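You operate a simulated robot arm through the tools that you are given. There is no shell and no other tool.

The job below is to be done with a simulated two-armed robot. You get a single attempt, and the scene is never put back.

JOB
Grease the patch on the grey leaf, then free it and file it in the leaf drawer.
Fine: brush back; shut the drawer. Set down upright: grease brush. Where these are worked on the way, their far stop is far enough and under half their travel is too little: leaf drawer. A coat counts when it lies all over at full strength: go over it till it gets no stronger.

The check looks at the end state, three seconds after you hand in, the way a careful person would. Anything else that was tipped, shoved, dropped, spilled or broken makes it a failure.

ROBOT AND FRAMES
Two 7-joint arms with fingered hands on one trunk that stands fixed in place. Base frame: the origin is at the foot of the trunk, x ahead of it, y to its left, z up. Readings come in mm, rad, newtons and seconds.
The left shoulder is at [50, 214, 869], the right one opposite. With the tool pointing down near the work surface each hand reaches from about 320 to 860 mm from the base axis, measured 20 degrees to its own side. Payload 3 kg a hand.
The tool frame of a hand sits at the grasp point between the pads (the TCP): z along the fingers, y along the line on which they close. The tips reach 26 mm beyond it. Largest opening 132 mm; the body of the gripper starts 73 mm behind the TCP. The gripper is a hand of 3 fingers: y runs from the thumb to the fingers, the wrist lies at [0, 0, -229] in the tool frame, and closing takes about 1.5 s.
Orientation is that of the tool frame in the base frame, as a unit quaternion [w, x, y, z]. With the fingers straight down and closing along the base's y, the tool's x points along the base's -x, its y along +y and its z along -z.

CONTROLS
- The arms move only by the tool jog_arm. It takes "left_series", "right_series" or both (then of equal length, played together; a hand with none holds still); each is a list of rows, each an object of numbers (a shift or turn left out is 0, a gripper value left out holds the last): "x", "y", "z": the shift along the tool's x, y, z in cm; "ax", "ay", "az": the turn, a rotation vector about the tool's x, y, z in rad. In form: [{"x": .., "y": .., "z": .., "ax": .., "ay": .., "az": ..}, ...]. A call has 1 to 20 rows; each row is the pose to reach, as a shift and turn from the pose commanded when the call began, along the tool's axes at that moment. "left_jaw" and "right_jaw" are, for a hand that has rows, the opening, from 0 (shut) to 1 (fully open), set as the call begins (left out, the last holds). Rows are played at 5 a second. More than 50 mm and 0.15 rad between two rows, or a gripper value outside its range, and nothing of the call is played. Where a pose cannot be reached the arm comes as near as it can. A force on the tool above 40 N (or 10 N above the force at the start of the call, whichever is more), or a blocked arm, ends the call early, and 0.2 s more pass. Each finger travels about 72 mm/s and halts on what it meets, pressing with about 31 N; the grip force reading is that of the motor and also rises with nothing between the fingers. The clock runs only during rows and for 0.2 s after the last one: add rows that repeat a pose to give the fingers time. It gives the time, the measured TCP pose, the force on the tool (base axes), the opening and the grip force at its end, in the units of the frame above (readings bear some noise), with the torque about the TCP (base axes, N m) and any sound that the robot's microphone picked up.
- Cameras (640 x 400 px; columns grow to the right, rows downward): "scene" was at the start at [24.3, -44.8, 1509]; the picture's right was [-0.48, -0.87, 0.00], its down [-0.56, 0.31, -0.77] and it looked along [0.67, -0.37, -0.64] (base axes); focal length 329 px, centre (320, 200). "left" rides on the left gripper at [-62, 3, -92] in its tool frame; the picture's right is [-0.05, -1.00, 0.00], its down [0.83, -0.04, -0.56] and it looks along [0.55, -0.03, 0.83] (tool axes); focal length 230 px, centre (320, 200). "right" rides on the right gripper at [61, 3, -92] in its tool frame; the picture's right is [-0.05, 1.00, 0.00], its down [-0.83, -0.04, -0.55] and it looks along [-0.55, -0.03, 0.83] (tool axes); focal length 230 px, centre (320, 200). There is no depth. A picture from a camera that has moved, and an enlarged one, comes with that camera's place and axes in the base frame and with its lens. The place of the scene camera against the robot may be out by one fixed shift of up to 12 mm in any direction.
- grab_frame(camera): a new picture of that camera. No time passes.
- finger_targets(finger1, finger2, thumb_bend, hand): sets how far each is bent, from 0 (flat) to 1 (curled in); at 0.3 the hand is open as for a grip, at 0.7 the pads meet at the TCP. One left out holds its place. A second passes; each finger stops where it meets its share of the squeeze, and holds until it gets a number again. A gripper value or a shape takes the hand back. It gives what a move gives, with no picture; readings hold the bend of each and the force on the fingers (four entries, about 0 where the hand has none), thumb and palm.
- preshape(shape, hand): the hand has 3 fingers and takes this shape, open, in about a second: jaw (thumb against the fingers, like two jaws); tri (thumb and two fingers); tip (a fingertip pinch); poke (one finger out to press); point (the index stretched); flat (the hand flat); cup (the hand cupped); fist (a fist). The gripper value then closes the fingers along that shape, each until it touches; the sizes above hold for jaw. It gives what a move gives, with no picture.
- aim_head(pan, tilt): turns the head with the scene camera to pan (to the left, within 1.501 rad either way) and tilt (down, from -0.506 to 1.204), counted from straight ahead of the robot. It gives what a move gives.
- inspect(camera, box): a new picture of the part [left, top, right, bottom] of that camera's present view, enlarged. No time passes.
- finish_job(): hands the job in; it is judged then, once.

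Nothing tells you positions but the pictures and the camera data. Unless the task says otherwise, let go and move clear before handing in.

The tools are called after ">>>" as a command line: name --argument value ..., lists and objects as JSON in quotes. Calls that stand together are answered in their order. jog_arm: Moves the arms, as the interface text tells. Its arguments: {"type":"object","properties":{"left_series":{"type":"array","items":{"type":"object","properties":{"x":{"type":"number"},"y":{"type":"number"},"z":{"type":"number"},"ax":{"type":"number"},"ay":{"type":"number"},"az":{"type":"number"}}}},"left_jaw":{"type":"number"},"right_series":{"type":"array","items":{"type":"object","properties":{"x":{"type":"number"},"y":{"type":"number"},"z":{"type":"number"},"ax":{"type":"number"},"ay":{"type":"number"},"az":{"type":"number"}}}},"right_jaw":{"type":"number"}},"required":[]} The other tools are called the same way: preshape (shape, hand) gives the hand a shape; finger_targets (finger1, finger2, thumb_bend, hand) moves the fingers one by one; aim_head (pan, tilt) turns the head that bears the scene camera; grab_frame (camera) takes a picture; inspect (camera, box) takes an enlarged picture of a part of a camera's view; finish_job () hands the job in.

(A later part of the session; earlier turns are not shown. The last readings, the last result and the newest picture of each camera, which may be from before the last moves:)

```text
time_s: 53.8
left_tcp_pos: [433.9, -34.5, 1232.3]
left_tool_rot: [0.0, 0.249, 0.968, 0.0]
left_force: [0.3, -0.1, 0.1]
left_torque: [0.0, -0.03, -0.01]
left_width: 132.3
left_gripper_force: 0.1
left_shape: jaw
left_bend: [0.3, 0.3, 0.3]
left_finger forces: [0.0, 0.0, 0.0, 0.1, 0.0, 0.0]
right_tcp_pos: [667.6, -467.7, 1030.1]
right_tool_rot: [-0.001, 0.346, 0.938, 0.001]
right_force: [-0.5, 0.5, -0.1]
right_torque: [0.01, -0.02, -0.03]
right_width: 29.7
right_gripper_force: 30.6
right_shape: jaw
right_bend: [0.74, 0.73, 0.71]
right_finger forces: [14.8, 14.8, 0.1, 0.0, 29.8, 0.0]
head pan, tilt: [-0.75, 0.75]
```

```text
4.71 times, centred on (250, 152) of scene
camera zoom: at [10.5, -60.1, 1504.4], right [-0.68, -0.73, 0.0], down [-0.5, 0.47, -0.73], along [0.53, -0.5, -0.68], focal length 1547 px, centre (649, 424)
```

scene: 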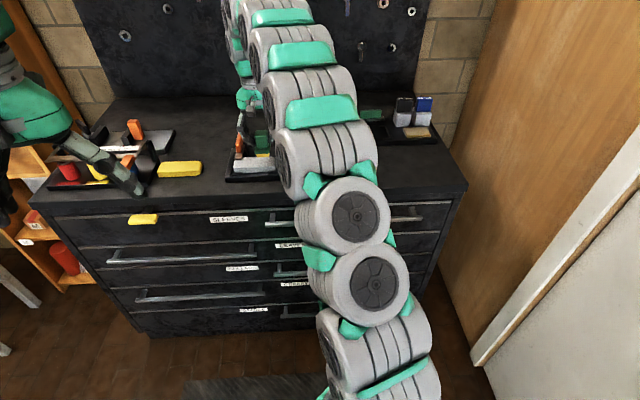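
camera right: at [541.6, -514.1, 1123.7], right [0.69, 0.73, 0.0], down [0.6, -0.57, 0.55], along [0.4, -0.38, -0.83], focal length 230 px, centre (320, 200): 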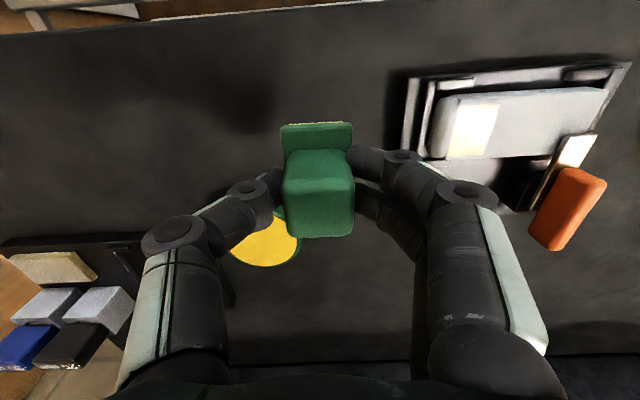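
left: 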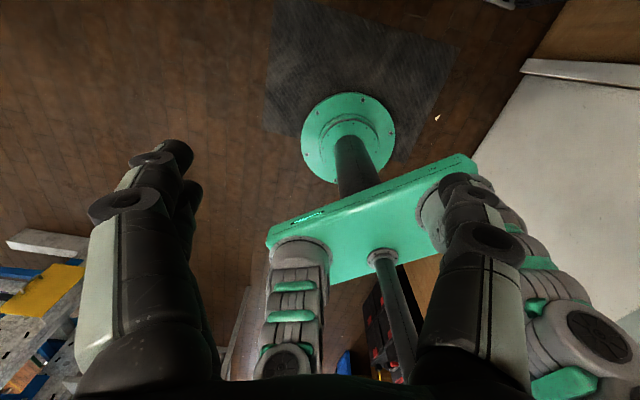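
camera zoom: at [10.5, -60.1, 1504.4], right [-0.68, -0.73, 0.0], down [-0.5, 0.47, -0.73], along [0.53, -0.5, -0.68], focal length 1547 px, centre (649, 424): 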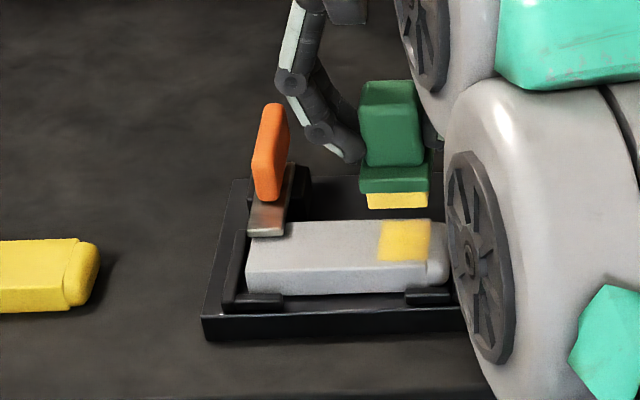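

Brush reloaded; another full scrub over the patch with wider strokes.

>>> jog_arm --right_series '[{"z": 2.5}, {"z": 3.7}, {"z": 4.0}, {"z": 4.2}, {"z": 4.2, "y": 0.6}, {"z": 4.2, "y": 1.2}, {"z": 4.2, "y": 0.6}, {"z": 4.2, "y": 0}, {"z": 4.2, "y": -0.6}, {"z": 4.2, "y": -1.1, "x": 0.4}, {"z": 4.2, "y": -0.5, "x": 0.4}, {"z": 4.2, "y": 0.1, "x": 0.4}, {"z": 4.2, "y": 0.7, "x": 0.4}, {"z": 4.2, "y": 1.2, "x": -0.4}, {"z": 4.2, "y": 0.6, "x": -0.4}, {"z": 4.2, "y": 0, "x": -0.4}, {"z": 4.2, "y": -0.6, "x": -0.4}, {"z": 4.2, "y": -1.1, "x": 0}, {"z": 4.2, "y": -0.6}, {"z": 4.2, "y": 0}]'

>>> jog_arm --right_series '[{"y": 0.5}, {"y": 1.1}, {"y": 0.5}, {"y": 0}, {"y": -0.5}, {"y": -1.1}, {"y": -0.5}, {"y": 0}, {"y": 0.5, "x": 0.4}, {"y": 1.1, "x": 0.4}, {"y": 0.5, "x": 0.4}, {"y": 0, "x": -0.4}, {"y": -0.5, "x": -0.4}, {"y": -1.1, "x": -0.4}, {"y": -0.5}, {"y": 0}]'

>>> jog_arm --right_series '[{"z": -2}, {"z": -4}, {"z": -4, "y": -4}, {"z": -4, "y": -8}, {"z": -4, "y": -12}, {"z": -4, "y": -12}]'

>>> inspect --camera "scene" --box '[250, 150, 300, 180]'

>>> inspect --camera "scene" --box '[200, 110, 300, 195]'

```text
time_s: 58.0
left_tcp_pos: [434.8, -35.0, 1232.8]
left_tool_rot: [0.0, 0.25, 0.968, 0.0]
left_force: [-0.3, -0.6, -0.3]
left_torque: [-0.02, 0.04, -0.01]
left_width: 131.9
left_gripper_force: 0.0
left_shape: jaw
left_bend: [0.3, 0.3, 0.3]
left_finger forces: [0.0, 0.0, 0.1, 0.1, 0.0, 0.0]
right_tcp_pos: [664.9, -466.6, 988.6]
right_tool_rot: [-0.001, 0.346, 0.938, 0.001]
right_force: [-5.6, -6.0, 25.0]
right_torque: [-0.18, 0.13, 0.02]
right_width: 31.9
right_gripper_force: 30.9
right_shape: jaw
right_bend: [0.74, 0.74, 0.72]
right_finger forces: [15.3, 15.4, 0.0, 0.0, 38.9, 0.0]
head pan, tilt: [-0.75, 0.75]
```

```text
time_s: 61.4
left_tcp_pos: [435.2, -34.0, 1233.1]
left_tool_rot: [0.0, 0.249, 0.968, 0.001]
left_force: [0.2, 0.3, 0.7]
left_torque: [0.0, 0.02, -0.03]
left_width: 131.9
left_gripper_force: 0.0
left_shape: jaw
left_bend: [0.3, 0.3, 0.3]
left_finger forces: [0.0, 0.0, 0.0, 0.0, 0.0, 0.0]
right_tcp_pos: [665.7, -466.9, 990.4]
right_tool_rot: [0.0, 0.346, 0.938, 0.001]
right_force: [-3.2, -4.8, 20.0]
right_torque: [-0.11, 0.08, 0.06]
right_width: 30.6
right_gripper_force: 30.7
right_shape: jaw
right_bend: [0.74, 0.74, 0.72]
right_finger forces: [15.1, 15.4, 0.0, 0.1, 36.8, 0.0]
head pan, tilt: [-0.75, 0.75]
```

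```text
time_s: 62.8
left_tcp_pos: [435.0, -33.8, 1233.2]
left_tool_rot: [0.0, 0.249, 0.969, 0.0]
left_force: [-0.7, -0.7, 0.3]
left_torque: [0.01, 0.05, -0.01]
left_width: 131.9
left_gripper_force: 0.0
left_shape: jaw
left_bend: [0.3, 0.3, 0.3]
left_finger forces: [0.0, 0.0, 0.0, 0.0, 0.0, 0.0]
right_tcp_pos: [590.3, -555.1, 1030.0]
right_tool_rot: [0.0, 0.346, 0.938, 0.0]
right_force: [-0.4, -0.1, -0.7]
right_torque: [0.01, 0.0, -0.01]
right_width: 29.7
right_gripper_force: 31.4
right_shape: jaw
right_bend: [0.74, 0.74, 0.71]
right_finger forces: [14.6, 14.7, 0.1, 0.1, 29.4, 0.0]
head pan, tilt: [-0.75, 0.75]
```

```text
12.80 times, centred on (275, 165) of scene
camera zoom: at [10.5, -60.1, 1504.4], right [-0.68, -0.73, 0.0], down [-0.5, 0.47, -0.73], along [0.53, -0.5, -0.68], focal length 4208 px, centre (896, 648)
```

zoom: 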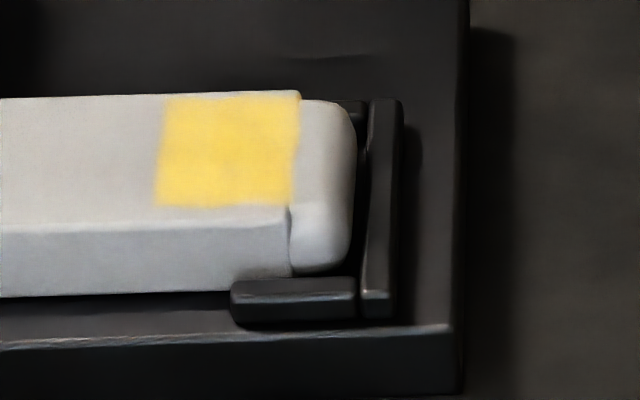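

```text
4.71 times, centred on (250, 152) of scene
camera zoom: at [10.5, -60.1, 1504.4], right [-0.68, -0.73, 0.0], down [-0.5, 0.47, -0.73], along [0.53, -0.5, -0.68], focal length 1547 px, centre (649, 424)
```

zoom: 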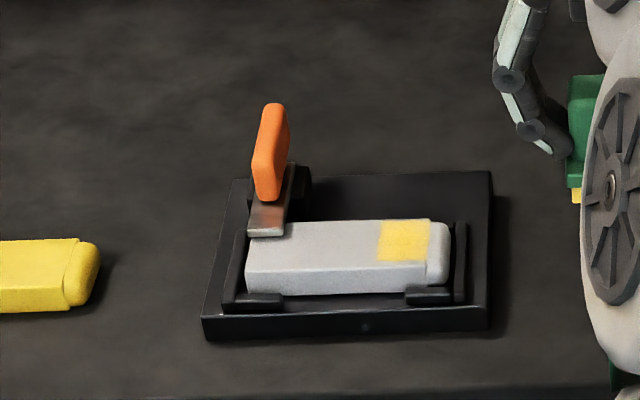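

The coat looks the same as after the previous pass, so it appears saturated. I'll zoom tighter to verify evenness to the edges.

>>> inspect --camera "scene" --box '[259, 155, 277, 168]'

>>> grab_frame --camera "right"

```text
16.00 times, centred on (268, 162) of scene
camera zoom: at [10.5, -60.1, 1504.4], right [-0.68, -0.73, 0.0], down [-0.5, 0.47, -0.73], along [0.53, -0.5, -0.68], focal length 5260 px, centre (1152, 816)
```

zoom: 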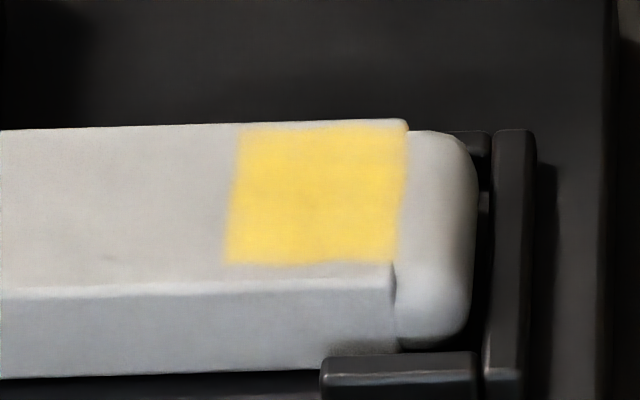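

```text
taken
camera right: at [544.8, -513.1, 1123.1], right [0.69, 0.73, 0.0], down [0.6, -0.57, 0.55], along [0.4, -0.38, -0.83], focal length 230 px, centre (320, 200)
```

right: 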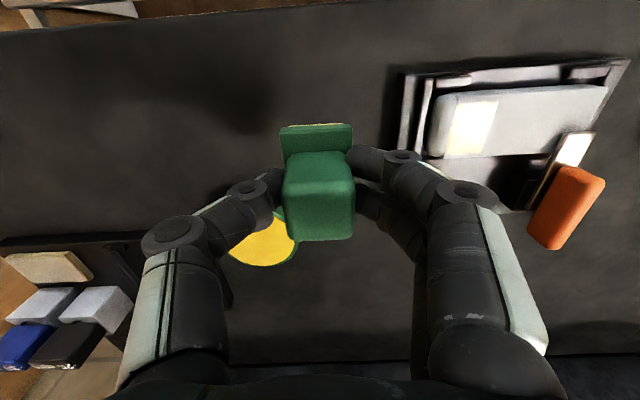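

The patch is evenly and fully coated. Now I'll return the brush to its original spot, moving over it first.

>>> jog_arm --right_series '[{"x": 0.43, "y": -1.6}, {"x": 0.865, "y": -3.283, "az": -0.035}, {"x": 0.865, "y": -3.283, "az": -0.035}, {"x": 0.865, "y": -3.283, "az": -0.035, "z": 3}, {"x": 0.865, "y": -3.283, "az": -0.035, "z": 5}, {"x": 0.865, "y": -3.283, "az": -0.035, "z": 5}]'

>>> grab_frame --camera "right"

```text
time_s: 64.2
left_tcp_pos: [433.7, -33.8, 1233.4]
left_tool_rot: [0.0, 0.249, 0.968, 0.0]
left_force: [0.2, -0.2, 0.1]
left_torque: [0.0, 0.01, 0.01]
left_width: 131.5
left_gripper_force: 0.1
left_shape: jaw
left_bend: [0.3, 0.3, 0.3]
left_finger forces: [0.0, 0.0, 0.0, 0.0, 0.0, 0.1]
right_tcp_pos: [559.8, -575.8, 979.3]
right_tool_rot: [0.001, 0.329, 0.945, -0.001]
right_force: [-0.7, -0.1, -1.5]
right_torque: [0.04, 0.01, 0.0]
right_width: 29.7
right_gripper_force: 31.3
right_shape: jaw
right_bend: [0.74, 0.74, 0.71]
right_finger forces: [14.7, 14.7, 0.1, 0.1, 29.5, 0.0]
head pan, tilt: [-0.75, 0.75]
```

```text
taken
camera right: at [513.0, -533.8, 1072.9], right [0.66, 0.75, 0.0], down [0.62, -0.55, 0.55], along [0.42, -0.37, -0.83], focal length 230 px, centre (320, 200)
```

right: 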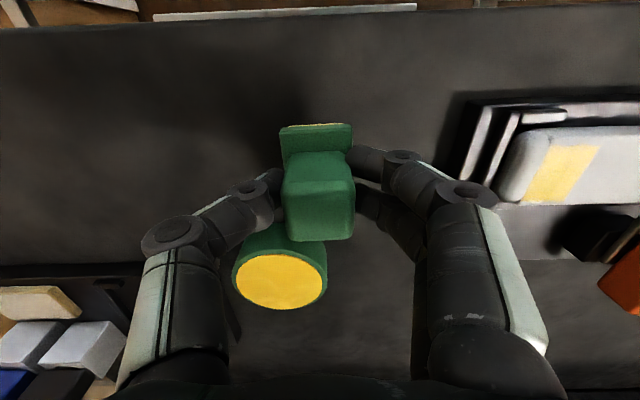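

Back over the original spot. Lowering gently to the bench.

>>> jog_arm --right_series '[{"z": 1.2}, {"z": 2.0}, {"z": 2.3}, {"z": 2.5}, {"z": 2.6}, {"z": 2.6}]'

```text
time_s: 65.6
left_tcp_pos: [435.6, -34.8, 1232.6]
left_tool_rot: [0.0, 0.249, 0.969, 0.0]
left_force: [0.0, -0.5, 0.4]
left_torque: [0.03, 0.0, 0.01]
left_width: 131.9
left_gripper_force: 0.0
left_shape: jaw
left_bend: [0.3, 0.3, 0.3]
left_finger forces: [0.1, 0.0, 0.0, 0.1, 0.0, 0.0]
right_tcp_pos: [560.6, -576.2, 954.3]
right_tool_rot: [0.0, 0.33, 0.944, 0.0]
right_force: [-0.3, -0.1, -1.0]
right_torque: [-0.01, 0.01, -0.01]
right_width: 30.1
right_gripper_force: 31.6
right_shape: jaw
right_bend: [0.74, 0.74, 0.71]
right_finger forces: [14.7, 14.6, 0.1, 0.1, 29.4, 0.0]
head pan, tilt: [-0.75, 0.75]
```

No contact yet; I'll lower further in small steps until the bench takes the weight.

>>> jog_arm --right_series '[{"z": 0.1}, {"z": 0.2}, {"z": 0.2}]'

>>> inspect --camera "right" --box '[240, 100, 400, 260]'

```text
time_s: 66.4
left_tcp_pos: [434.2, -34.4, 1233.2]
left_tool_rot: [0.001, 0.25, 0.968, 0.0]
left_force: [-0.3, 0.2, 0.2]
left_torque: [-0.02, 0.02, 0.04]
left_width: 132.0
left_gripper_force: 0.2
left_shape: jaw
left_bend: [0.3, 0.3, 0.3]
left_finger forces: [0.0, 0.0, 0.0, 0.1, 0.1, 0.1]
right_tcp_pos: [560.1, -576.2, 950.9]
right_tool_rot: [0.0, 0.33, 0.944, 0.0]
right_force: [-0.2, 0.4, 1.9]
right_torque: [0.01, -0.04, 0.0]
right_width: 30.1
right_gripper_force: 31.0
right_shape: jaw
right_bend: [0.74, 0.74, 0.71]
right_finger forces: [14.6, 14.7, 0.0, 0.0, 29.7, 0.1]
head pan, tilt: [-0.75, 0.75]
```

```text
2.50 times, centred on (320, 180) of right
camera zoom: at [513.7, -535.3, 1043.8], right [0.66, 0.75, 0.0], down [0.62, -0.55, 0.55], along [0.42, -0.37, -0.83], focal length 575 px, centre (320, 250)
```

zoom: 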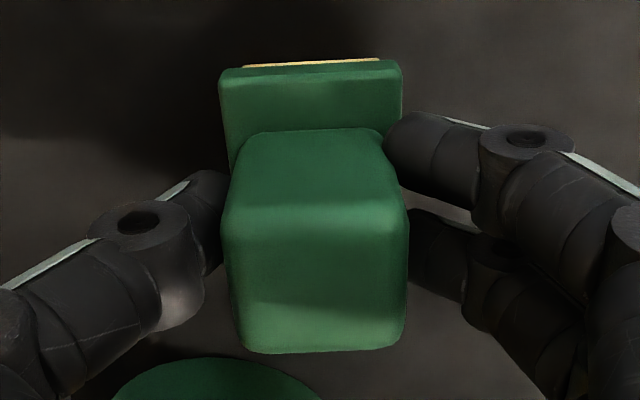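

The brush just touches the bench. Pressing a touch more, then opening the hand.

>>> jog_arm --right_series '[{"z": 0.05}, {"z": 0.05}]'

>>> jog_arm --right_series '[{"z": 0}, {"z": 0}, {"z": 0}, {"z": 0}, {"z": 0}, {"z": 0}, {"z": 0}, {"z": 0}]' --right_jaw 1

>>> grab_frame --camera "right"

```text
time_s: 67.0
left_tcp_pos: [434.9, -34.3, 1232.0]
left_tool_rot: [0.0, 0.25, 0.968, 0.0]
left_force: [0.7, 0.3, -0.1]
left_torque: [0.01, 0.01, 0.03]
left_width: 131.8
left_gripper_force: 0.1
left_shape: jaw
left_bend: [0.3, 0.3, 0.3]
left_finger forces: [0.1, 0.0, 0.0, 0.1, 0.0, 0.1]
right_tcp_pos: [560.3, -576.2, 951.3]
right_tool_rot: [0.0, 0.33, 0.944, 0.0]
right_force: [-0.5, -0.8, 9.5]
right_torque: [0.03, -0.06, 0.05]
right_width: 30.0
right_gripper_force: 31.4
right_shape: jaw
right_bend: [0.74, 0.74, 0.71]
right_finger forces: [14.7, 14.9, 0.0, 0.0, 31.0, 0.0]
head pan, tilt: [-0.75, 0.75]
```

```text
time_s: 68.8
left_tcp_pos: [435.3, -33.8, 1231.9]
left_tool_rot: [0.0, 0.251, 0.968, 0.001]
left_force: [-0.4, 0.1, -0.3]
left_torque: [0.01, 0.0, 0.01]
left_width: 131.7
left_gripper_force: 0.2
left_shape: jaw
left_bend: [0.3, 0.3, 0.3]
left_finger forces: [0.0, 0.0, 0.1, 0.1, 0.0, 0.0]
right_tcp_pos: [560.4, -576.0, 949.8]
right_tool_rot: [0.0, 0.329, 0.944, 0.0]
right_force: [0.3, -0.8, 0.1]
right_torque: [-0.01, 0.01, 0.01]
right_width: 132.1
right_gripper_force: 0.1
right_shape: jaw
right_bend: [0.3, 0.3, 0.3]
right_finger forces: [0.0, 0.0, 0.0, 0.0, 0.0, 0.0]
head pan, tilt: [-0.75, 0.75]
```

```text
taken
camera right: at [513.6, -535.2, 1042.8], right [0.66, 0.75, 0.0], down [0.62, -0.55, 0.55], along [0.42, -0.37, -0.83], focal length 230 px, centre (320, 200)
```

right: 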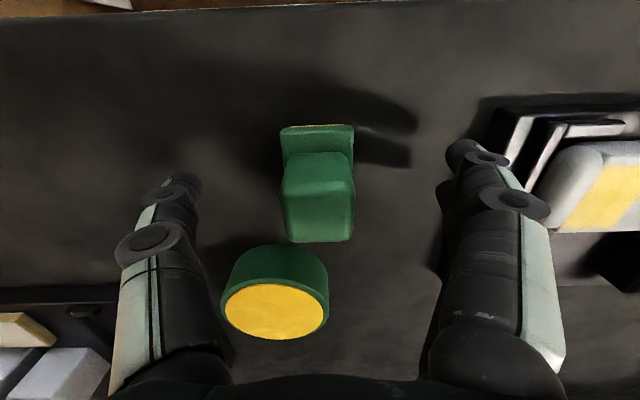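

The brush stands upright on its spot. I'll lift the hand straight up and then look at both clamps to understand how the open one sits.

>>> jog_arm --right_series '[{"z": -3}, {"z": -7}, {"z": -11}, {"z": -15}, {"z": -19}, {"z": -19}]'

>>> grab_frame --camera "right"

>>> inspect --camera "right" --box '[400, 60, 600, 220]'

>>> inspect --camera "right" --box '[20, 180, 320, 380]'

```text
time_s: 70.2
left_tcp_pos: [435.0, -33.8, 1232.3]
left_tool_rot: [0.0, 0.251, 0.968, 0.0]
left_force: [-0.7, -0.6, 0.5]
left_torque: [-0.02, 0.01, -0.02]
left_width: 131.8
left_gripper_force: 0.0
left_shape: jaw
left_bend: [0.3, 0.3, 0.3]
left_finger forces: [0.0, 0.0, 0.0, 0.0, 0.0, 0.0]
right_tcp_pos: [560.5, -576.4, 1139.1]
right_tool_rot: [-0.001, 0.329, 0.944, 0.001]
right_force: [-0.4, -0.5, 0.5]
right_torque: [0.02, -0.04, -0.05]
right_width: 131.7
right_gripper_force: 0.1
right_shape: jaw
right_bend: [0.3, 0.3, 0.3]
right_finger forces: [0.1, 0.0, 0.0, 0.0, 0.1, 0.0]
head pan, tilt: [-0.75, 0.75]
```

```text
taken
camera right: at [514.4, -536.0, 1230.5], right [0.66, 0.75, 0.0], down [0.62, -0.55, 0.55], along [0.42, -0.37, -0.83], focal length 230 px, centre (320, 200)
```

right: 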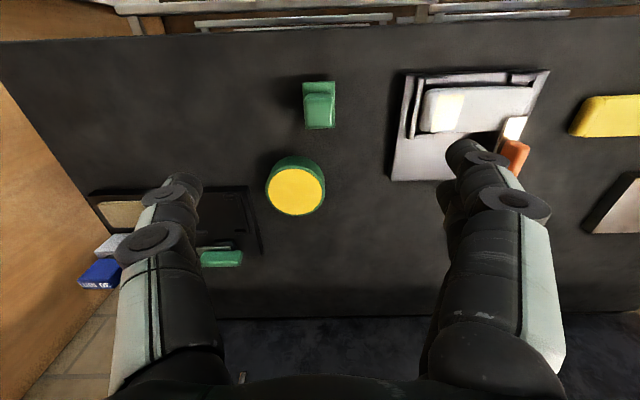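

```text
2.50 times, centred on (500, 140) of right
camera zoom: at [514.4, -536.0, 1230.5], right [0.66, 0.75, 0.0], down [0.62, -0.55, 0.55], along [0.42, -0.37, -0.83], focal length 575 px, centre (-130, 350)
```

zoom: 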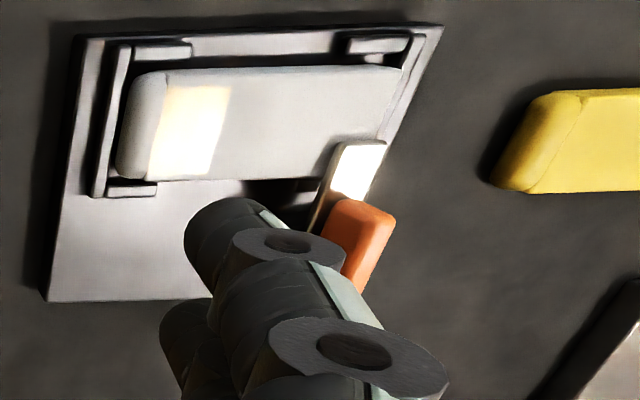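

```text
2.00 times, centred on (170, 280) of right
camera zoom: at [514.4, -536.0, 1230.5], right [0.66, 0.75, 0.0], down [0.62, -0.55, 0.55], along [0.42, -0.37, -0.83], focal length 460 px, centre (620, 40)
```

zoom: 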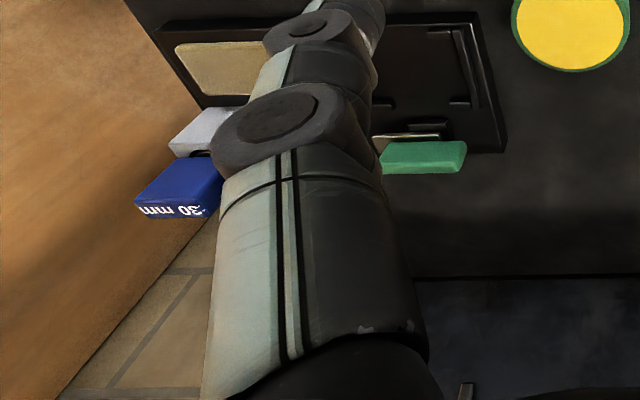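

I'll check the scene view for the two clamps now that the hand is higher.

>>> grab_frame --camera "scene"

>>> inspect --camera "scene" --box '[215, 120, 265, 165]'

>>> inspect --camera "scene" --box '[340, 80, 450, 160]'

```text
taken
```

scene: 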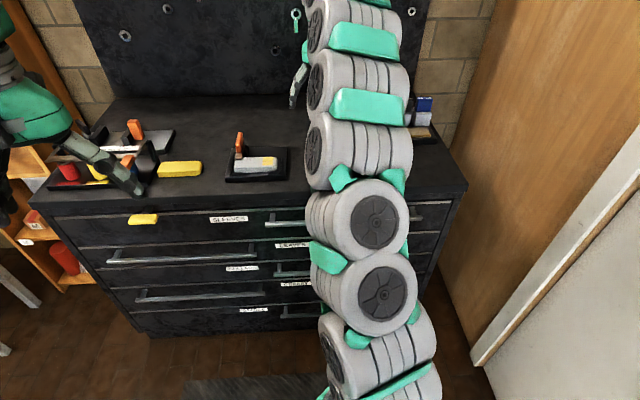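

```text
8.89 times, centred on (240, 142) of scene
camera zoom: at [10.5, -60.1, 1504.4], right [-0.68, -0.73, 0.0], down [-0.5, 0.47, -0.73], along [0.53, -0.5, -0.68], focal length 2922 px, centre (1031, 711)
```

zoom: 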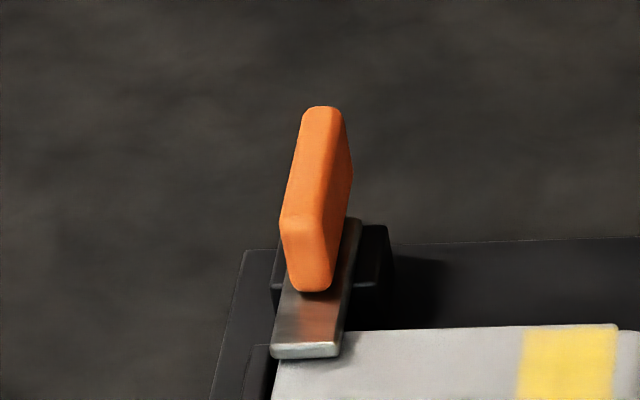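

```text
5.00 times, centred on (395, 120) of scene
camera zoom: at [10.5, -60.1, 1504.4], right [-0.68, -0.73, 0.0], down [-0.5, 0.47, -0.73], along [0.53, -0.5, -0.68], focal length 1644 px, centre (-55, 600)
```

zoom: 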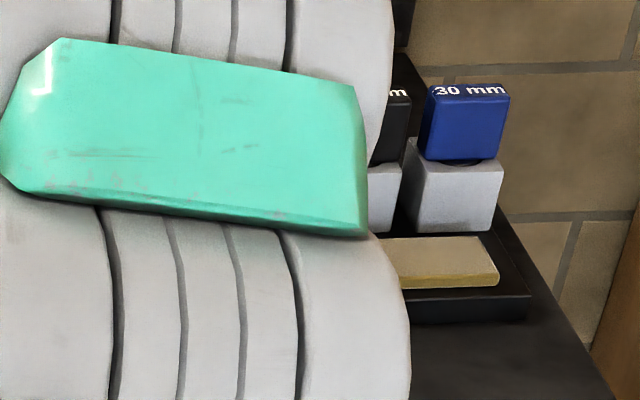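

The clamp looks like a swivel: handle blade on a flat tongue over a post. I'll look at the already-open green clamp from closer to confirm how it opens.

>>> jog_arm --right_series '[{"y": -4}, {"y": -8}, {"y": -12}, {"y": -15}, {"y": -15}]'

>>> grab_frame --camera "right"

>>> inspect --camera "right" --box '[220, 180, 420, 340]'

```text
time_s: 71.4
left_tcp_pos: [434.8, -34.0, 1231.8]
left_tool_rot: [0.0, 0.25, 0.968, 0.001]
left_force: [-0.3, 1.2, -0.1]
left_torque: [0.02, -0.03, -0.04]
left_width: 132.0
left_gripper_force: 0.0
left_shape: jaw
left_bend: [0.3, 0.3, 0.3]
left_finger forces: [0.1, 0.0, 0.0, 0.1, 0.1, 0.0]
right_tcp_pos: [468.3, -695.2, 1138.8]
right_tool_rot: [0.0, 0.329, 0.944, 0.0]
right_force: [-0.3, -0.2, 0.1]
right_torque: [-0.01, 0.02, -0.02]
right_width: 132.1
right_gripper_force: 0.1
right_shape: jaw
right_bend: [0.3, 0.3, 0.3]
right_finger forces: [0.1, 0.0, 0.0, 0.0, 0.0, 0.0]
head pan, tilt: [-0.75, 0.75]
```

```text
taken
camera right: at [422.3, -653.7, 1232.3], right [0.66, 0.75, 0.0], down [0.62, -0.55, 0.55], along [0.42, -0.37, -0.83], focal length 230 px, centre (320, 200)
```

right: 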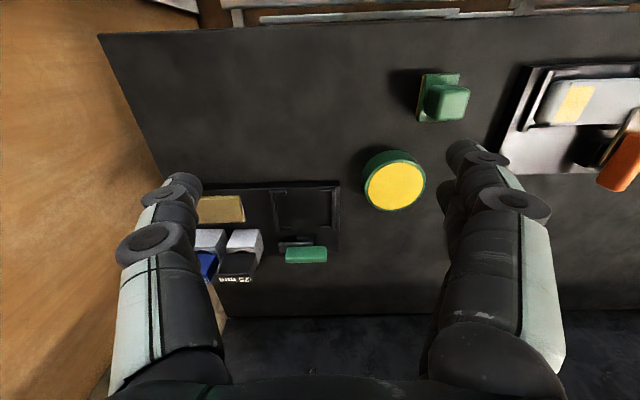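

```text
2.50 times, centred on (320, 260) of right
camera zoom: at [422.3, -653.7, 1232.3], right [0.66, 0.75, 0.0], down [0.62, -0.55, 0.55], along [0.42, -0.37, -0.83], focal length 575 px, centre (320, 50)
```

zoom: 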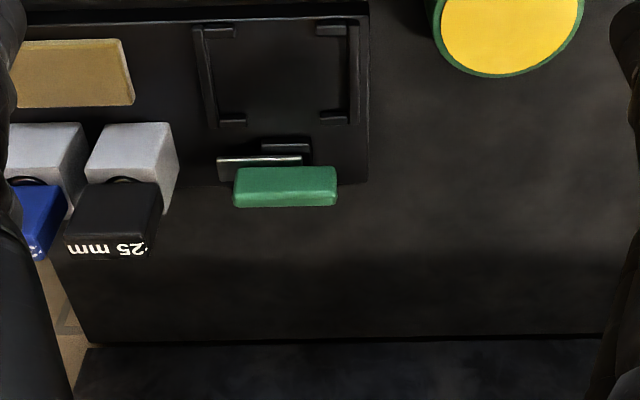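

>>> inspect --camera "right" --box '[280, 225, 340, 270]'

>>> inspect --camera "right" --box '[570, 90, 640, 200]'

```text
8.89 times, centred on (310, 248) of right
camera zoom: at [422.3, -653.7, 1232.3], right [0.66, 0.75, 0.0], down [0.62, -0.55, 0.55], along [0.42, -0.37, -0.83], focal length 2045 px, centre (409, -222)
```

zoom: 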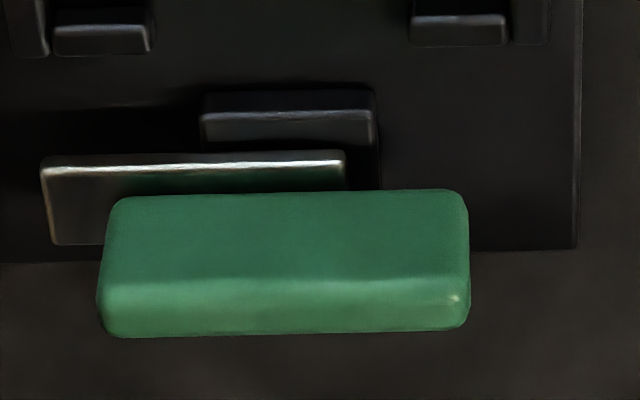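

```text
3.64 times, centred on (605, 145) of right
camera zoom: at [422.3, -653.7, 1232.3], right [0.66, 0.75, 0.0], down [0.62, -0.55, 0.55], along [0.42, -0.37, -0.83], focal length 837 px, centre (-716, 400)
```

zoom: 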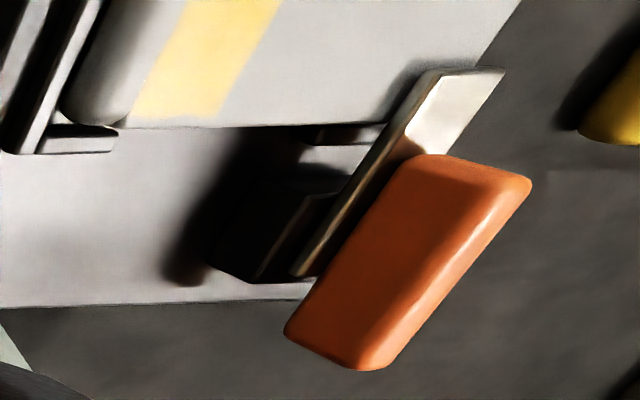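

Confirmed: the open clamp's tongue is swivelled parallel to the jig, i.e. the orange one must turn 90° counter-clockwise (seen from above) about its post. I'll move the camera above the orange handle to measure it.

>>> jog_arm --right_series '[{"x": 0.6, "y": 4.5}, {"x": 1.2, "y": 9}, {"x": 1.8, "y": 13.5}, {"x": 2.5, "y": 18}, {"x": 3.2, "y": 22.5}, {"x": 3.9, "y": 27}, {"x": 4.6, "y": 31.5}, {"x": 5.1, "y": 35}, {"x": 5.5, "y": 38.3}, {"x": 5.5, "y": 38.3}, {"x": 5.5, "y": 38.3}]'

>>> grab_frame --camera "right"

>>> inspect --camera "right" --box '[260, 130, 380, 260]'

```text
time_s: 73.8
left_tcp_pos: [435.1, -33.7, 1232.3]
left_tool_rot: [-0.001, 0.25, 0.968, 0.0]
left_force: [0.3, 0.1, 0.3]
left_torque: [0.07, -0.02, -0.04]
left_width: 131.6
left_gripper_force: 0.0
left_shape: jaw
left_bend: [0.3, 0.3, 0.3]
left_finger forces: [0.0, 0.0, 0.1, 0.1, 0.1, 0.0]
right_tcp_pos: [663.5, -360.5, 1141.1]
right_tool_rot: [0.0, 0.329, 0.944, 0.0]
right_force: [0.0, 0.4, -0.3]
right_torque: [0.01, -0.02, 0.0]
right_width: 132.0
right_gripper_force: 0.1
right_shape: jaw
right_bend: [0.3, 0.3, 0.3]
right_finger forces: [0.2, 0.0, 0.1, 0.0, 0.0, 0.0]
head pan, tilt: [-0.75, 0.75]
```

```text
taken
camera right: at [616.8, -319.3, 1234.7], right [0.66, 0.75, 0.0], down [0.62, -0.55, 0.55], along [0.42, -0.37, -0.83], focal length 230 px, centre (320, 200)
```

right: 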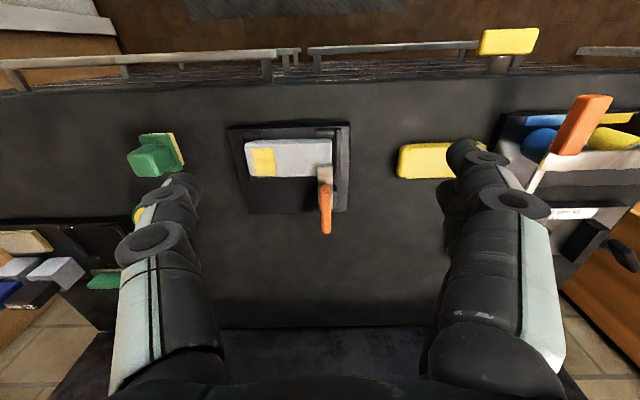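

```text
3.08 times, centred on (320, 195) of right
camera zoom: at [616.8, -319.3, 1234.7], right [0.66, 0.75, 0.0], down [0.62, -0.55, 0.55], along [0.42, -0.37, -0.83], focal length 708 px, centre (320, 215)
```

zoom: 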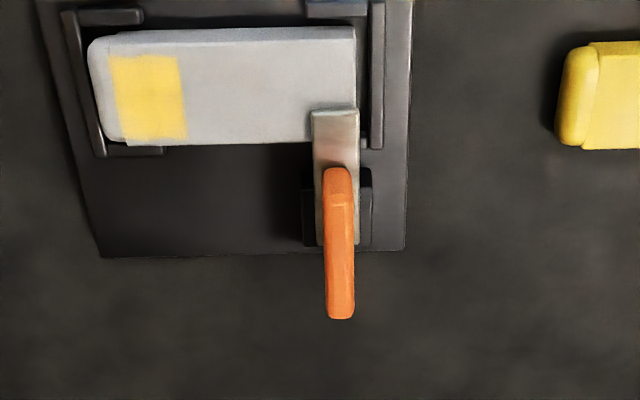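

Good view: the coat is uniform yellow. I'll zoom on the clamp for measurement.

>>> inspect --camera "right" --box '[300, 155, 350, 245]'

>>> inspect --camera "right" --box '[230, 120, 350, 195]'

```text
4.44 times, centred on (325, 200) of right
camera zoom: at [616.8, -319.3, 1234.7], right [0.66, 0.75, 0.0], down [0.62, -0.55, 0.55], along [0.42, -0.37, -0.83], focal length 1022 px, centre (298, 200)
```

zoom: 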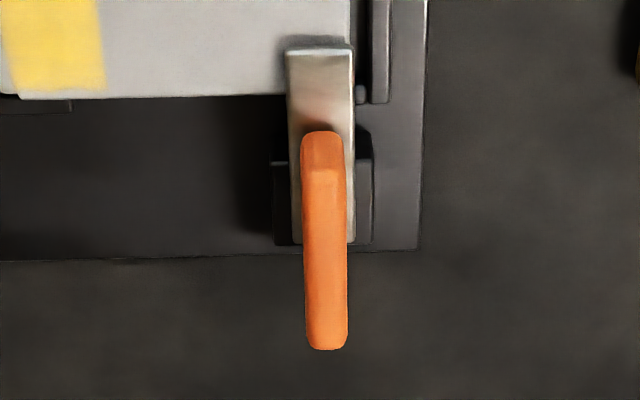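

```text
5.33 times, centred on (290, 158) of right
camera zoom: at [616.8, -319.3, 1234.7], right [0.66, 0.75, 0.0], down [0.62, -0.55, 0.55], along [0.42, -0.37, -0.83], focal length 1227 px, centre (480, 427)
```

zoom: 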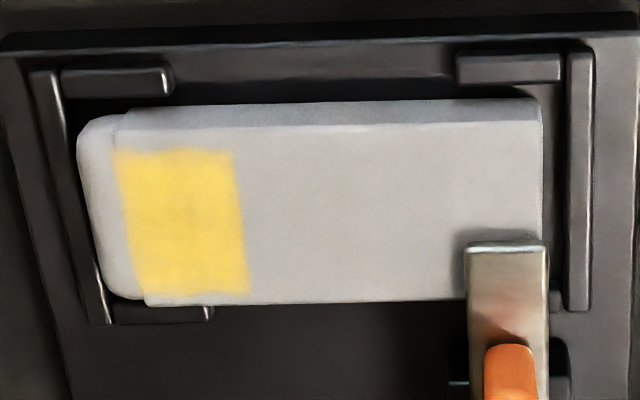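

The handle blade is ~14 mm wide, ~62 mm long, z≈950–983, centred over its post at about (767,-439). I'll bring the open hand over it, straddling the blade.

>>> jog_arm --right_series '[{"x": -3, "z": 3}, {"x": -6, "z": 6, "az": 0.033}, {"x": -8.5, "y": 0.1, "z": 9.5, "az": 0.033}, {"x": -10.5, "y": 0.2, "z": 12.5, "az": 0.033}, {"x": -13.05, "y": 0.28, "z": 13.8, "az": 0.033}, {"x": -13.05, "y": 0.28, "z": 13.8, "az": 0.033}, {"x": -13.05, "y": 0.28, "z": 13.8, "az": 0.033}]' --right_jaw 1

>>> grab_frame --camera "right"

>>> inspect --camera "scene" --box '[190, 90, 310, 190]'

```text
time_s: 75.4
left_tcp_pos: [435.0, -32.7, 1233.3]
left_tool_rot: [0.001, 0.25, 0.968, 0.0]
left_force: [0.2, 0.6, -0.6]
left_torque: [0.02, -0.05, 0.02]
left_width: 131.8
left_gripper_force: 0.1
left_shape: jaw
left_bend: [0.3, 0.3, 0.3]
left_finger forces: [0.0, 0.0, 0.0, 0.1, 0.0, 0.0]
right_tcp_pos: [765.7, -438.3, 1002.6]
right_tool_rot: [0.0, 0.344, 0.939, 0.0]
right_force: [-0.9, 0.7, -0.2]
right_torque: [0.0, 0.02, 0.0]
right_width: 131.9
right_gripper_force: 0.0
right_shape: jaw
right_bend: [0.3, 0.3, 0.3]
right_finger forces: [0.0, 0.1, 0.1, 0.0, 0.0, 0.0]
head pan, tilt: [-0.75, 0.75]
```

```text
taken
camera right: at [720.7, -395.6, 1094.9], right [0.69, 0.73, 0.0], down [0.61, -0.57, 0.55], along [0.4, -0.38, -0.83], focal length 230 px, centre (320, 200)
```

right: 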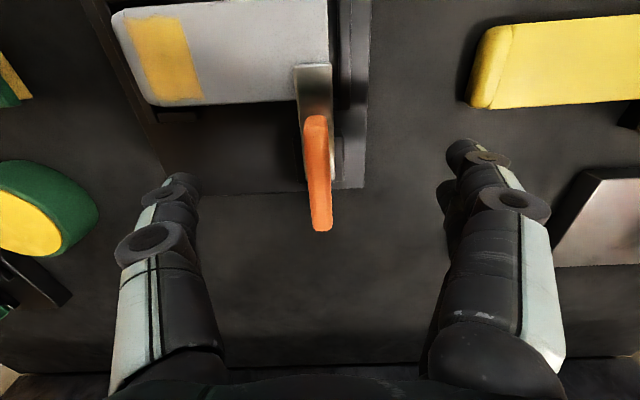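

```text
4.00 times, centred on (250, 140) of scene
camera zoom: at [10.5, -60.1, 1504.4], right [-0.68, -0.73, 0.0], down [-0.5, 0.47, -0.73], along [0.53, -0.5, -0.68], focal length 1315 px, centre (600, 440)
```

zoom: 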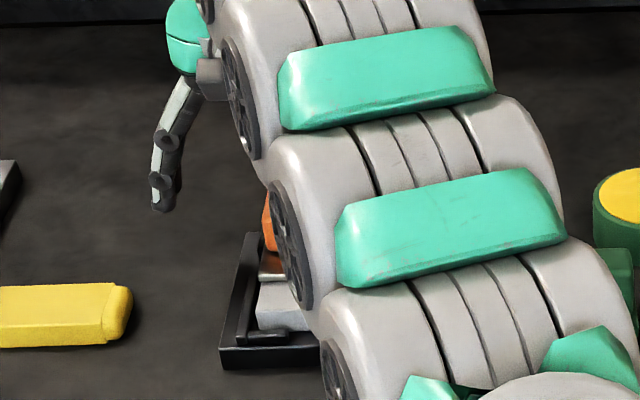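

>>> inspect --camera "right" --box '[270, 50, 370, 240]'

```text
2.11 times, centred on (320, 145) of right
camera zoom: at [720.7, -395.6, 1094.9], right [0.69, 0.73, 0.0], down [0.61, -0.57, 0.55], along [0.4, -0.38, -0.83], focal length 484 px, centre (320, 316)
```

zoom: 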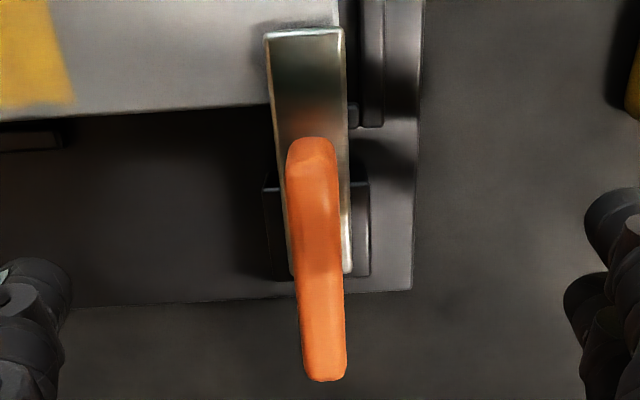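

The hand straddles the blade well. I'll nudge 3 mm outward, descend to z≈977 and close on the handle.

>>> jog_arm --right_series '[{"x": -0.35, "z": 1}, {"x": -0.35, "z": 2}, {"x": -0.35, "z": 2.6}, {"x": -0.35, "z": 2.6}]'

>>> jog_arm --right_series '[{"z": 0}, {"z": 0}, {"z": 0}, {"z": 0}, {"z": 0}, {"z": 0}, {"z": 0}, {"z": 0}, {"z": 0}]' --right_jaw 0

>>> grab_frame --camera "right"

```text
time_s: 76.4
left_tcp_pos: [434.8, -34.9, 1232.0]
left_tool_rot: [0.0, 0.249, 0.969, 0.0]
left_force: [0.9, 0.1, -0.9]
left_torque: [0.02, 0.0, -0.03]
left_width: 131.9
left_gripper_force: 0.0
left_shape: jaw
left_bend: [0.3, 0.3, 0.3]
left_finger forces: [0.1, 0.0, 0.0, 0.0, 0.0, 0.0]
right_tcp_pos: [770.3, -441.0, 977.3]
right_tool_rot: [0.0, 0.346, 0.938, 0.0]
right_force: [1.6, 0.4, 0.5]
right_torque: [-0.02, -0.02, -0.01]
right_width: 132.0
right_gripper_force: 0.2
right_shape: jaw
right_bend: [0.3, 0.3, 0.3]
right_finger forces: [0.1, 0.0, 0.0, 0.0, 0.1, 0.0]
head pan, tilt: [-0.75, 0.75]
```

```text
time_s: 78.4
left_tcp_pos: [435.3, -34.1, 1233.0]
left_tool_rot: [0.001, 0.25, 0.968, 0.0]
left_force: [-0.3, -0.6, 0.1]
left_torque: [0.0, -0.01, 0.01]
left_width: 132.0
left_gripper_force: 0.0
left_shape: jaw
left_bend: [0.3, 0.3, 0.3]
left_finger forces: [0.1, 0.0, 0.1, 0.0, 0.1, 0.0]
right_tcp_pos: [768.8, -441.6, 977.6]
right_tool_rot: [-0.001, 0.344, 0.939, 0.0]
right_force: [-0.3, 0.1, 0.5]
right_torque: [0.02, -0.04, -0.01]
right_width: 8.9
right_gripper_force: 31.3
right_shape: jaw
right_bend: [0.71, 0.71, 0.7]
right_finger forces: [13.6, 13.4, 0.1, 0.0, 27.3, 0.1]
head pan, tilt: [-0.75, 0.75]
```

```text
taken
camera right: at [723.6, -398.1, 1069.6], right [0.69, 0.73, 0.0], down [0.61, -0.57, 0.55], along [0.4, -0.38, -0.83], focal length 230 px, centre (320, 200)
```

right: 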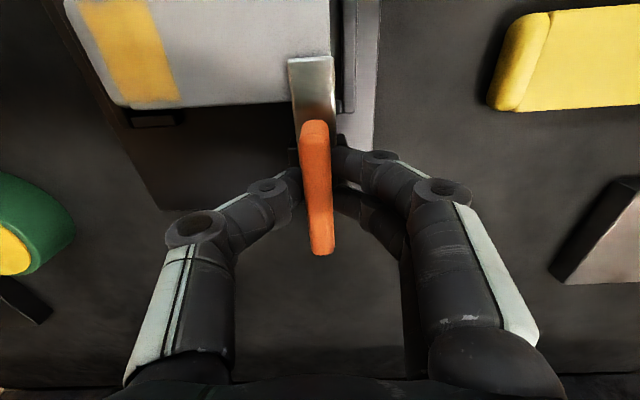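

Handle gripped (~10 mm blade). I'll test turning counter-clockwise (from above) by 0.3 rad and check the torque.

>>> jog_arm --right_series '[{"az": -0.08}, {"az": -0.16}, {"az": -0.24}, {"az": -0.3}, {"az": -0.3}]'

>>> grab_frame --camera "right"

```text
time_s: 79.6
left_tcp_pos: [434.2, -34.0, 1233.2]
left_tool_rot: [0.0, 0.25, 0.968, 0.0]
left_force: [-0.3, 0.4, 0.8]
left_torque: [-0.01, -0.01, 0.02]
left_width: 131.8
left_gripper_force: 0.1
left_shape: jaw
left_bend: [0.3, 0.3, 0.3]
left_finger forces: [0.0, 0.1, 0.1, 0.0, 0.0, 0.1]
right_tcp_pos: [768.9, -441.1, 977.3]
right_tool_rot: [-0.001, 0.2, 0.98, 0.0]
right_force: [-10.7, 0.8, 0.3]
right_torque: [0.03, 0.17, -0.05]
right_width: 8.5
right_gripper_force: 30.8
right_shape: jaw
right_bend: [0.71, 0.71, 0.7]
right_finger forces: [13.8, 14.1, 0.1, 0.1, 31.3, 0.0]
head pan, tilt: [-0.75, 0.75]
```

```text
taken
camera right: at [712.9, -414.0, 1069.4], right [0.44, 0.9, 0.0], down [0.75, -0.37, 0.55], along [0.5, -0.24, -0.83], focal length 230 px, centre (320, 200)
```

right: 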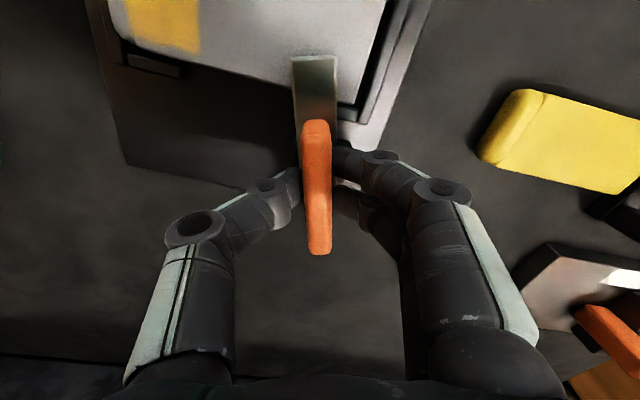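

The clamp turns with the hand. I'll keep turning in stages while watching the side force.

>>> jog_arm --right_series '[{"az": -0.1}, {"az": -0.2}, {"az": -0.3}, {"az": -0.4}, {"az": -0.4}]'

```text
time_s: 80.8
left_tcp_pos: [434.9, -34.2, 1232.7]
left_tool_rot: [0.0, 0.249, 0.968, 0.0]
left_force: [0.3, 0.1, 0.0]
left_torque: [0.03, 0.03, 0.02]
left_width: 131.9
left_gripper_force: 0.1
left_shape: jaw
left_bend: [0.3, 0.3, 0.3]
left_finger forces: [0.0, 0.1, 0.1, 0.1, 0.1, 0.1]
right_tcp_pos: [767.4, -443.0, 977.3]
right_tool_rot: [-0.001, 0.003, 1.0, -0.001]
right_force: [-15.2, -9.6, -0.3]
right_torque: [-0.18, 0.24, -0.04]
right_width: 8.4
right_gripper_force: 30.8
right_shape: jaw
right_bend: [0.71, 0.71, 0.7]
right_finger forces: [12.7, 11.9, 0.0, 0.0, 34.3, 0.1]
head pan, tilt: [-0.75, 0.75]
```

Turned about 0.7 rad with ~18 N side force, meaning the pivot is slightly off my grip point. I'll continue with a compensating arc to the full 90°.

>>> jog_arm --right_series '[{"x": 0.25, "y": -0.16}, {"x": 0.5, "y": -0.32}, {"x": 0.57, "y": -0.43, "az": -0.12}, {"x": 0.63, "y": -0.55, "az": -0.25}, {"x": 0.65, "y": -0.63, "az": -0.37}, {"x": 0.67, "y": -0.72, "az": -0.5}, {"x": 0.67, "y": -0.72, "az": -0.5}]'

>>> grab_frame --camera "right"

```text
time_s: 82.4
left_tcp_pos: [435.8, -33.3, 1233.0]
left_tool_rot: [0.001, 0.248, 0.969, 0.0]
left_force: [-0.4, -0.3, -0.1]
left_torque: [-0.03, -0.02, 0.01]
left_width: 131.9
left_gripper_force: 0.0
left_shape: jaw
left_bend: [0.3, 0.3, 0.3]
left_finger forces: [0.1, 0.1, 0.0, 0.0, 0.0, 0.1]
right_tcp_pos: [763.1, -446.1, 977.1]
right_tool_rot: [0.0, -0.247, 0.969, 0.001]
right_force: [24.2, 15.5, -0.4]
right_torque: [0.27, -0.41, 0.04]
right_width: 8.2
right_gripper_force: 30.9
right_shape: jaw
right_bend: [0.71, 0.71, 0.7]
right_finger forces: [15.4, 15.5, 0.1, 0.1, 28.2, 0.0]
head pan, tilt: [-0.75, 0.75]
```

```text
taken
camera right: at [707.5, -472.7, 1069.6], right [-0.43, 0.9, 0.0], down [0.75, 0.36, 0.56], along [0.5, 0.24, -0.83], focal length 230 px, centre (320, 200)
```

right: 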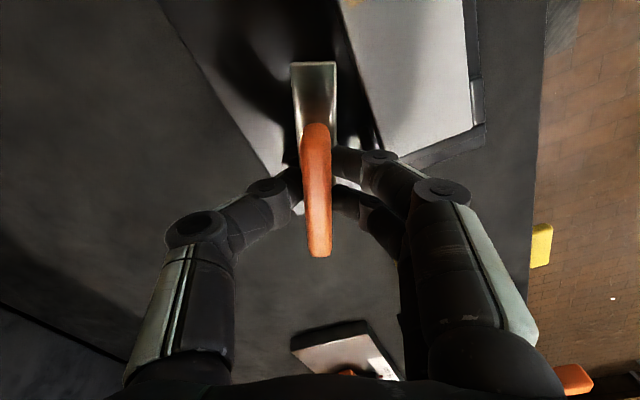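

I over-compensated; pulling back a few mm and finishing the turn to 90°.

>>> jog_arm --right_series '[{"x": -0.23, "y": 0.08}, {"x": -0.46, "y": 0.16}, {"x": -0.43, "y": 0.12, "az": -0.1}, {"x": -0.41, "y": 0.08, "az": -0.2}, {"x": -0.4, "y": 0.04, "az": -0.29}, {"x": -0.387, "y": 0.01, "az": -0.37}, {"x": -0.387, "y": 0.01, "az": -0.37}]'

>>> grab_frame --camera "right"

```text
time_s: 84.0
left_tcp_pos: [433.9, -35.4, 1234.0]
left_tool_rot: [0.0, 0.25, 0.968, 0.0]
left_force: [-0.4, -0.3, -0.8]
left_torque: [0.01, -0.01, 0.01]
left_width: 132.1
left_gripper_force: 0.2
left_shape: jaw
left_bend: [0.3, 0.3, 0.3]
left_finger forces: [0.0, 0.0, 0.0, 0.1, 0.0, 0.0]
right_tcp_pos: [765.7, -448.3, 977.4]
right_tool_rot: [0.0, -0.42, 0.908, 0.0]
right_force: [-1.0, -0.4, -0.3]
right_torque: [-0.01, 0.07, 0.06]
right_width: 8.0
right_gripper_force: 30.7
right_shape: jaw
right_bend: [0.71, 0.71, 0.7]
right_finger forces: [14.2, 15.4, 0.0, 0.1, 29.4, 0.0]
head pan, tilt: [-0.75, 0.75]
```

```text
taken
camera right: at [722.8, -492.1, 1069.6], right [-0.73, 0.69, 0.0], down [0.57, 0.6, 0.56], along [0.38, 0.4, -0.83], focal length 230 px, centre (320, 200)
```

right: 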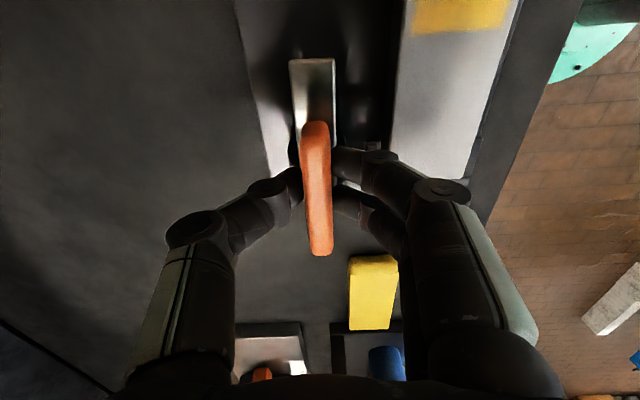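

The tongue now lies parallel behind the leaf, clear of it. I'll open the fingers slightly and lift off the handle.

>>> jog_arm --right_series '[{"z": 0}, {"z": 0}, {"z": 0}, {"z": 0}]' --right_jaw 0.3

>>> jog_arm --right_series '[{"z": -2}, {"z": -4.5}, {"z": -6, "x": 1}, {"z": -8, "x": 4}, {"z": -10, "x": 7}, {"z": -10, "x": 7}]'

>>> grab_frame --camera "right"

>>> grab_frame --camera "scene"

```text
time_s: 85.0
left_tcp_pos: [434.3, -35.1, 1232.4]
left_tool_rot: [0.0, 0.25, 0.968, 0.0]
left_force: [0.5, 0.2, -0.3]
left_torque: [0.03, 0.03, -0.01]
left_width: 132.2
left_gripper_force: 0.1
left_shape: jaw
left_bend: [0.3, 0.3, 0.3]
left_finger forces: [0.0, 0.0, 0.0, 0.0, 0.0, 0.0]
right_tcp_pos: [766.4, -446.8, 977.5]
right_tool_rot: [-0.001, -0.419, 0.908, 0.0]
right_force: [0.1, -0.6, 0.2]
right_torque: [-0.05, 0.0, -0.02]
right_width: 39.2
right_gripper_force: 0.1
right_shape: jaw
right_bend: [0.74, 0.74, 0.7]
right_finger forces: [0.1, 0.1, 0.0, 0.0, 0.0, 0.0]
head pan, tilt: [-0.75, 0.75]
```

```text
time_s: 86.4
left_tcp_pos: [435.3, -34.4, 1233.5]
left_tool_rot: [0.0, 0.249, 0.968, 0.0]
left_force: [-0.3, -0.5, 0.8]
left_torque: [0.02, -0.03, 0.01]
left_width: 131.9
left_gripper_force: 0.1
left_shape: jaw
left_bend: [0.3, 0.3, 0.3]
left_finger forces: [0.0, 0.0, 0.0, 0.0, 0.1, 0.0]
right_tcp_pos: [708.7, -498.2, 1070.4]
right_tool_rot: [0.0, -0.42, 0.907, 0.001]
right_force: [0.0, -0.4, -0.6]
right_torque: [-0.01, 0.0, 0.0]
right_width: 39.6
right_gripper_force: 0.1
right_shape: jaw
right_bend: [0.74, 0.74, 0.7]
right_finger forces: [0.0, 0.1, 0.0, 0.0, 0.0, 0.0]
right hand out of reach, approached as far as the arm can: row 2, 3, 4, 5, 6
head pan, tilt: [-0.75, 0.75]
```

```text
taken
camera right: at [666.3, -542.3, 1162.6], right [-0.73, 0.69, 0.0], down [0.57, 0.6, 0.56], along [0.38, 0.4, -0.83], focal length 230 px, centre (320, 200)
```

right: 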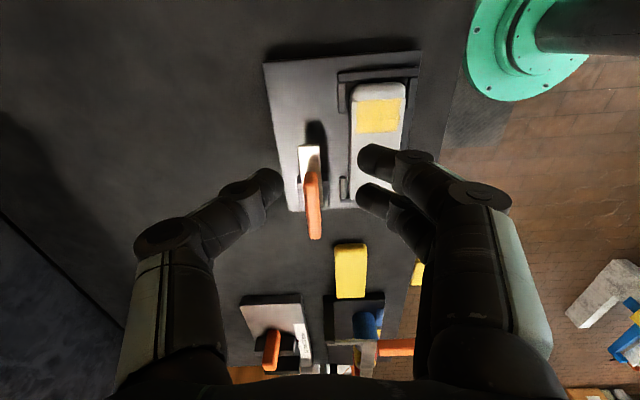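

```text
taken
```

scene: 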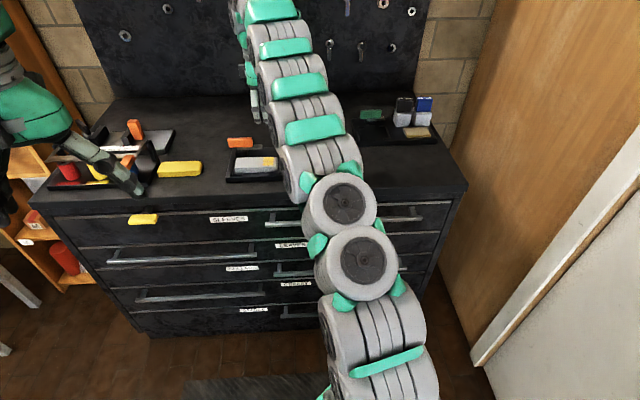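

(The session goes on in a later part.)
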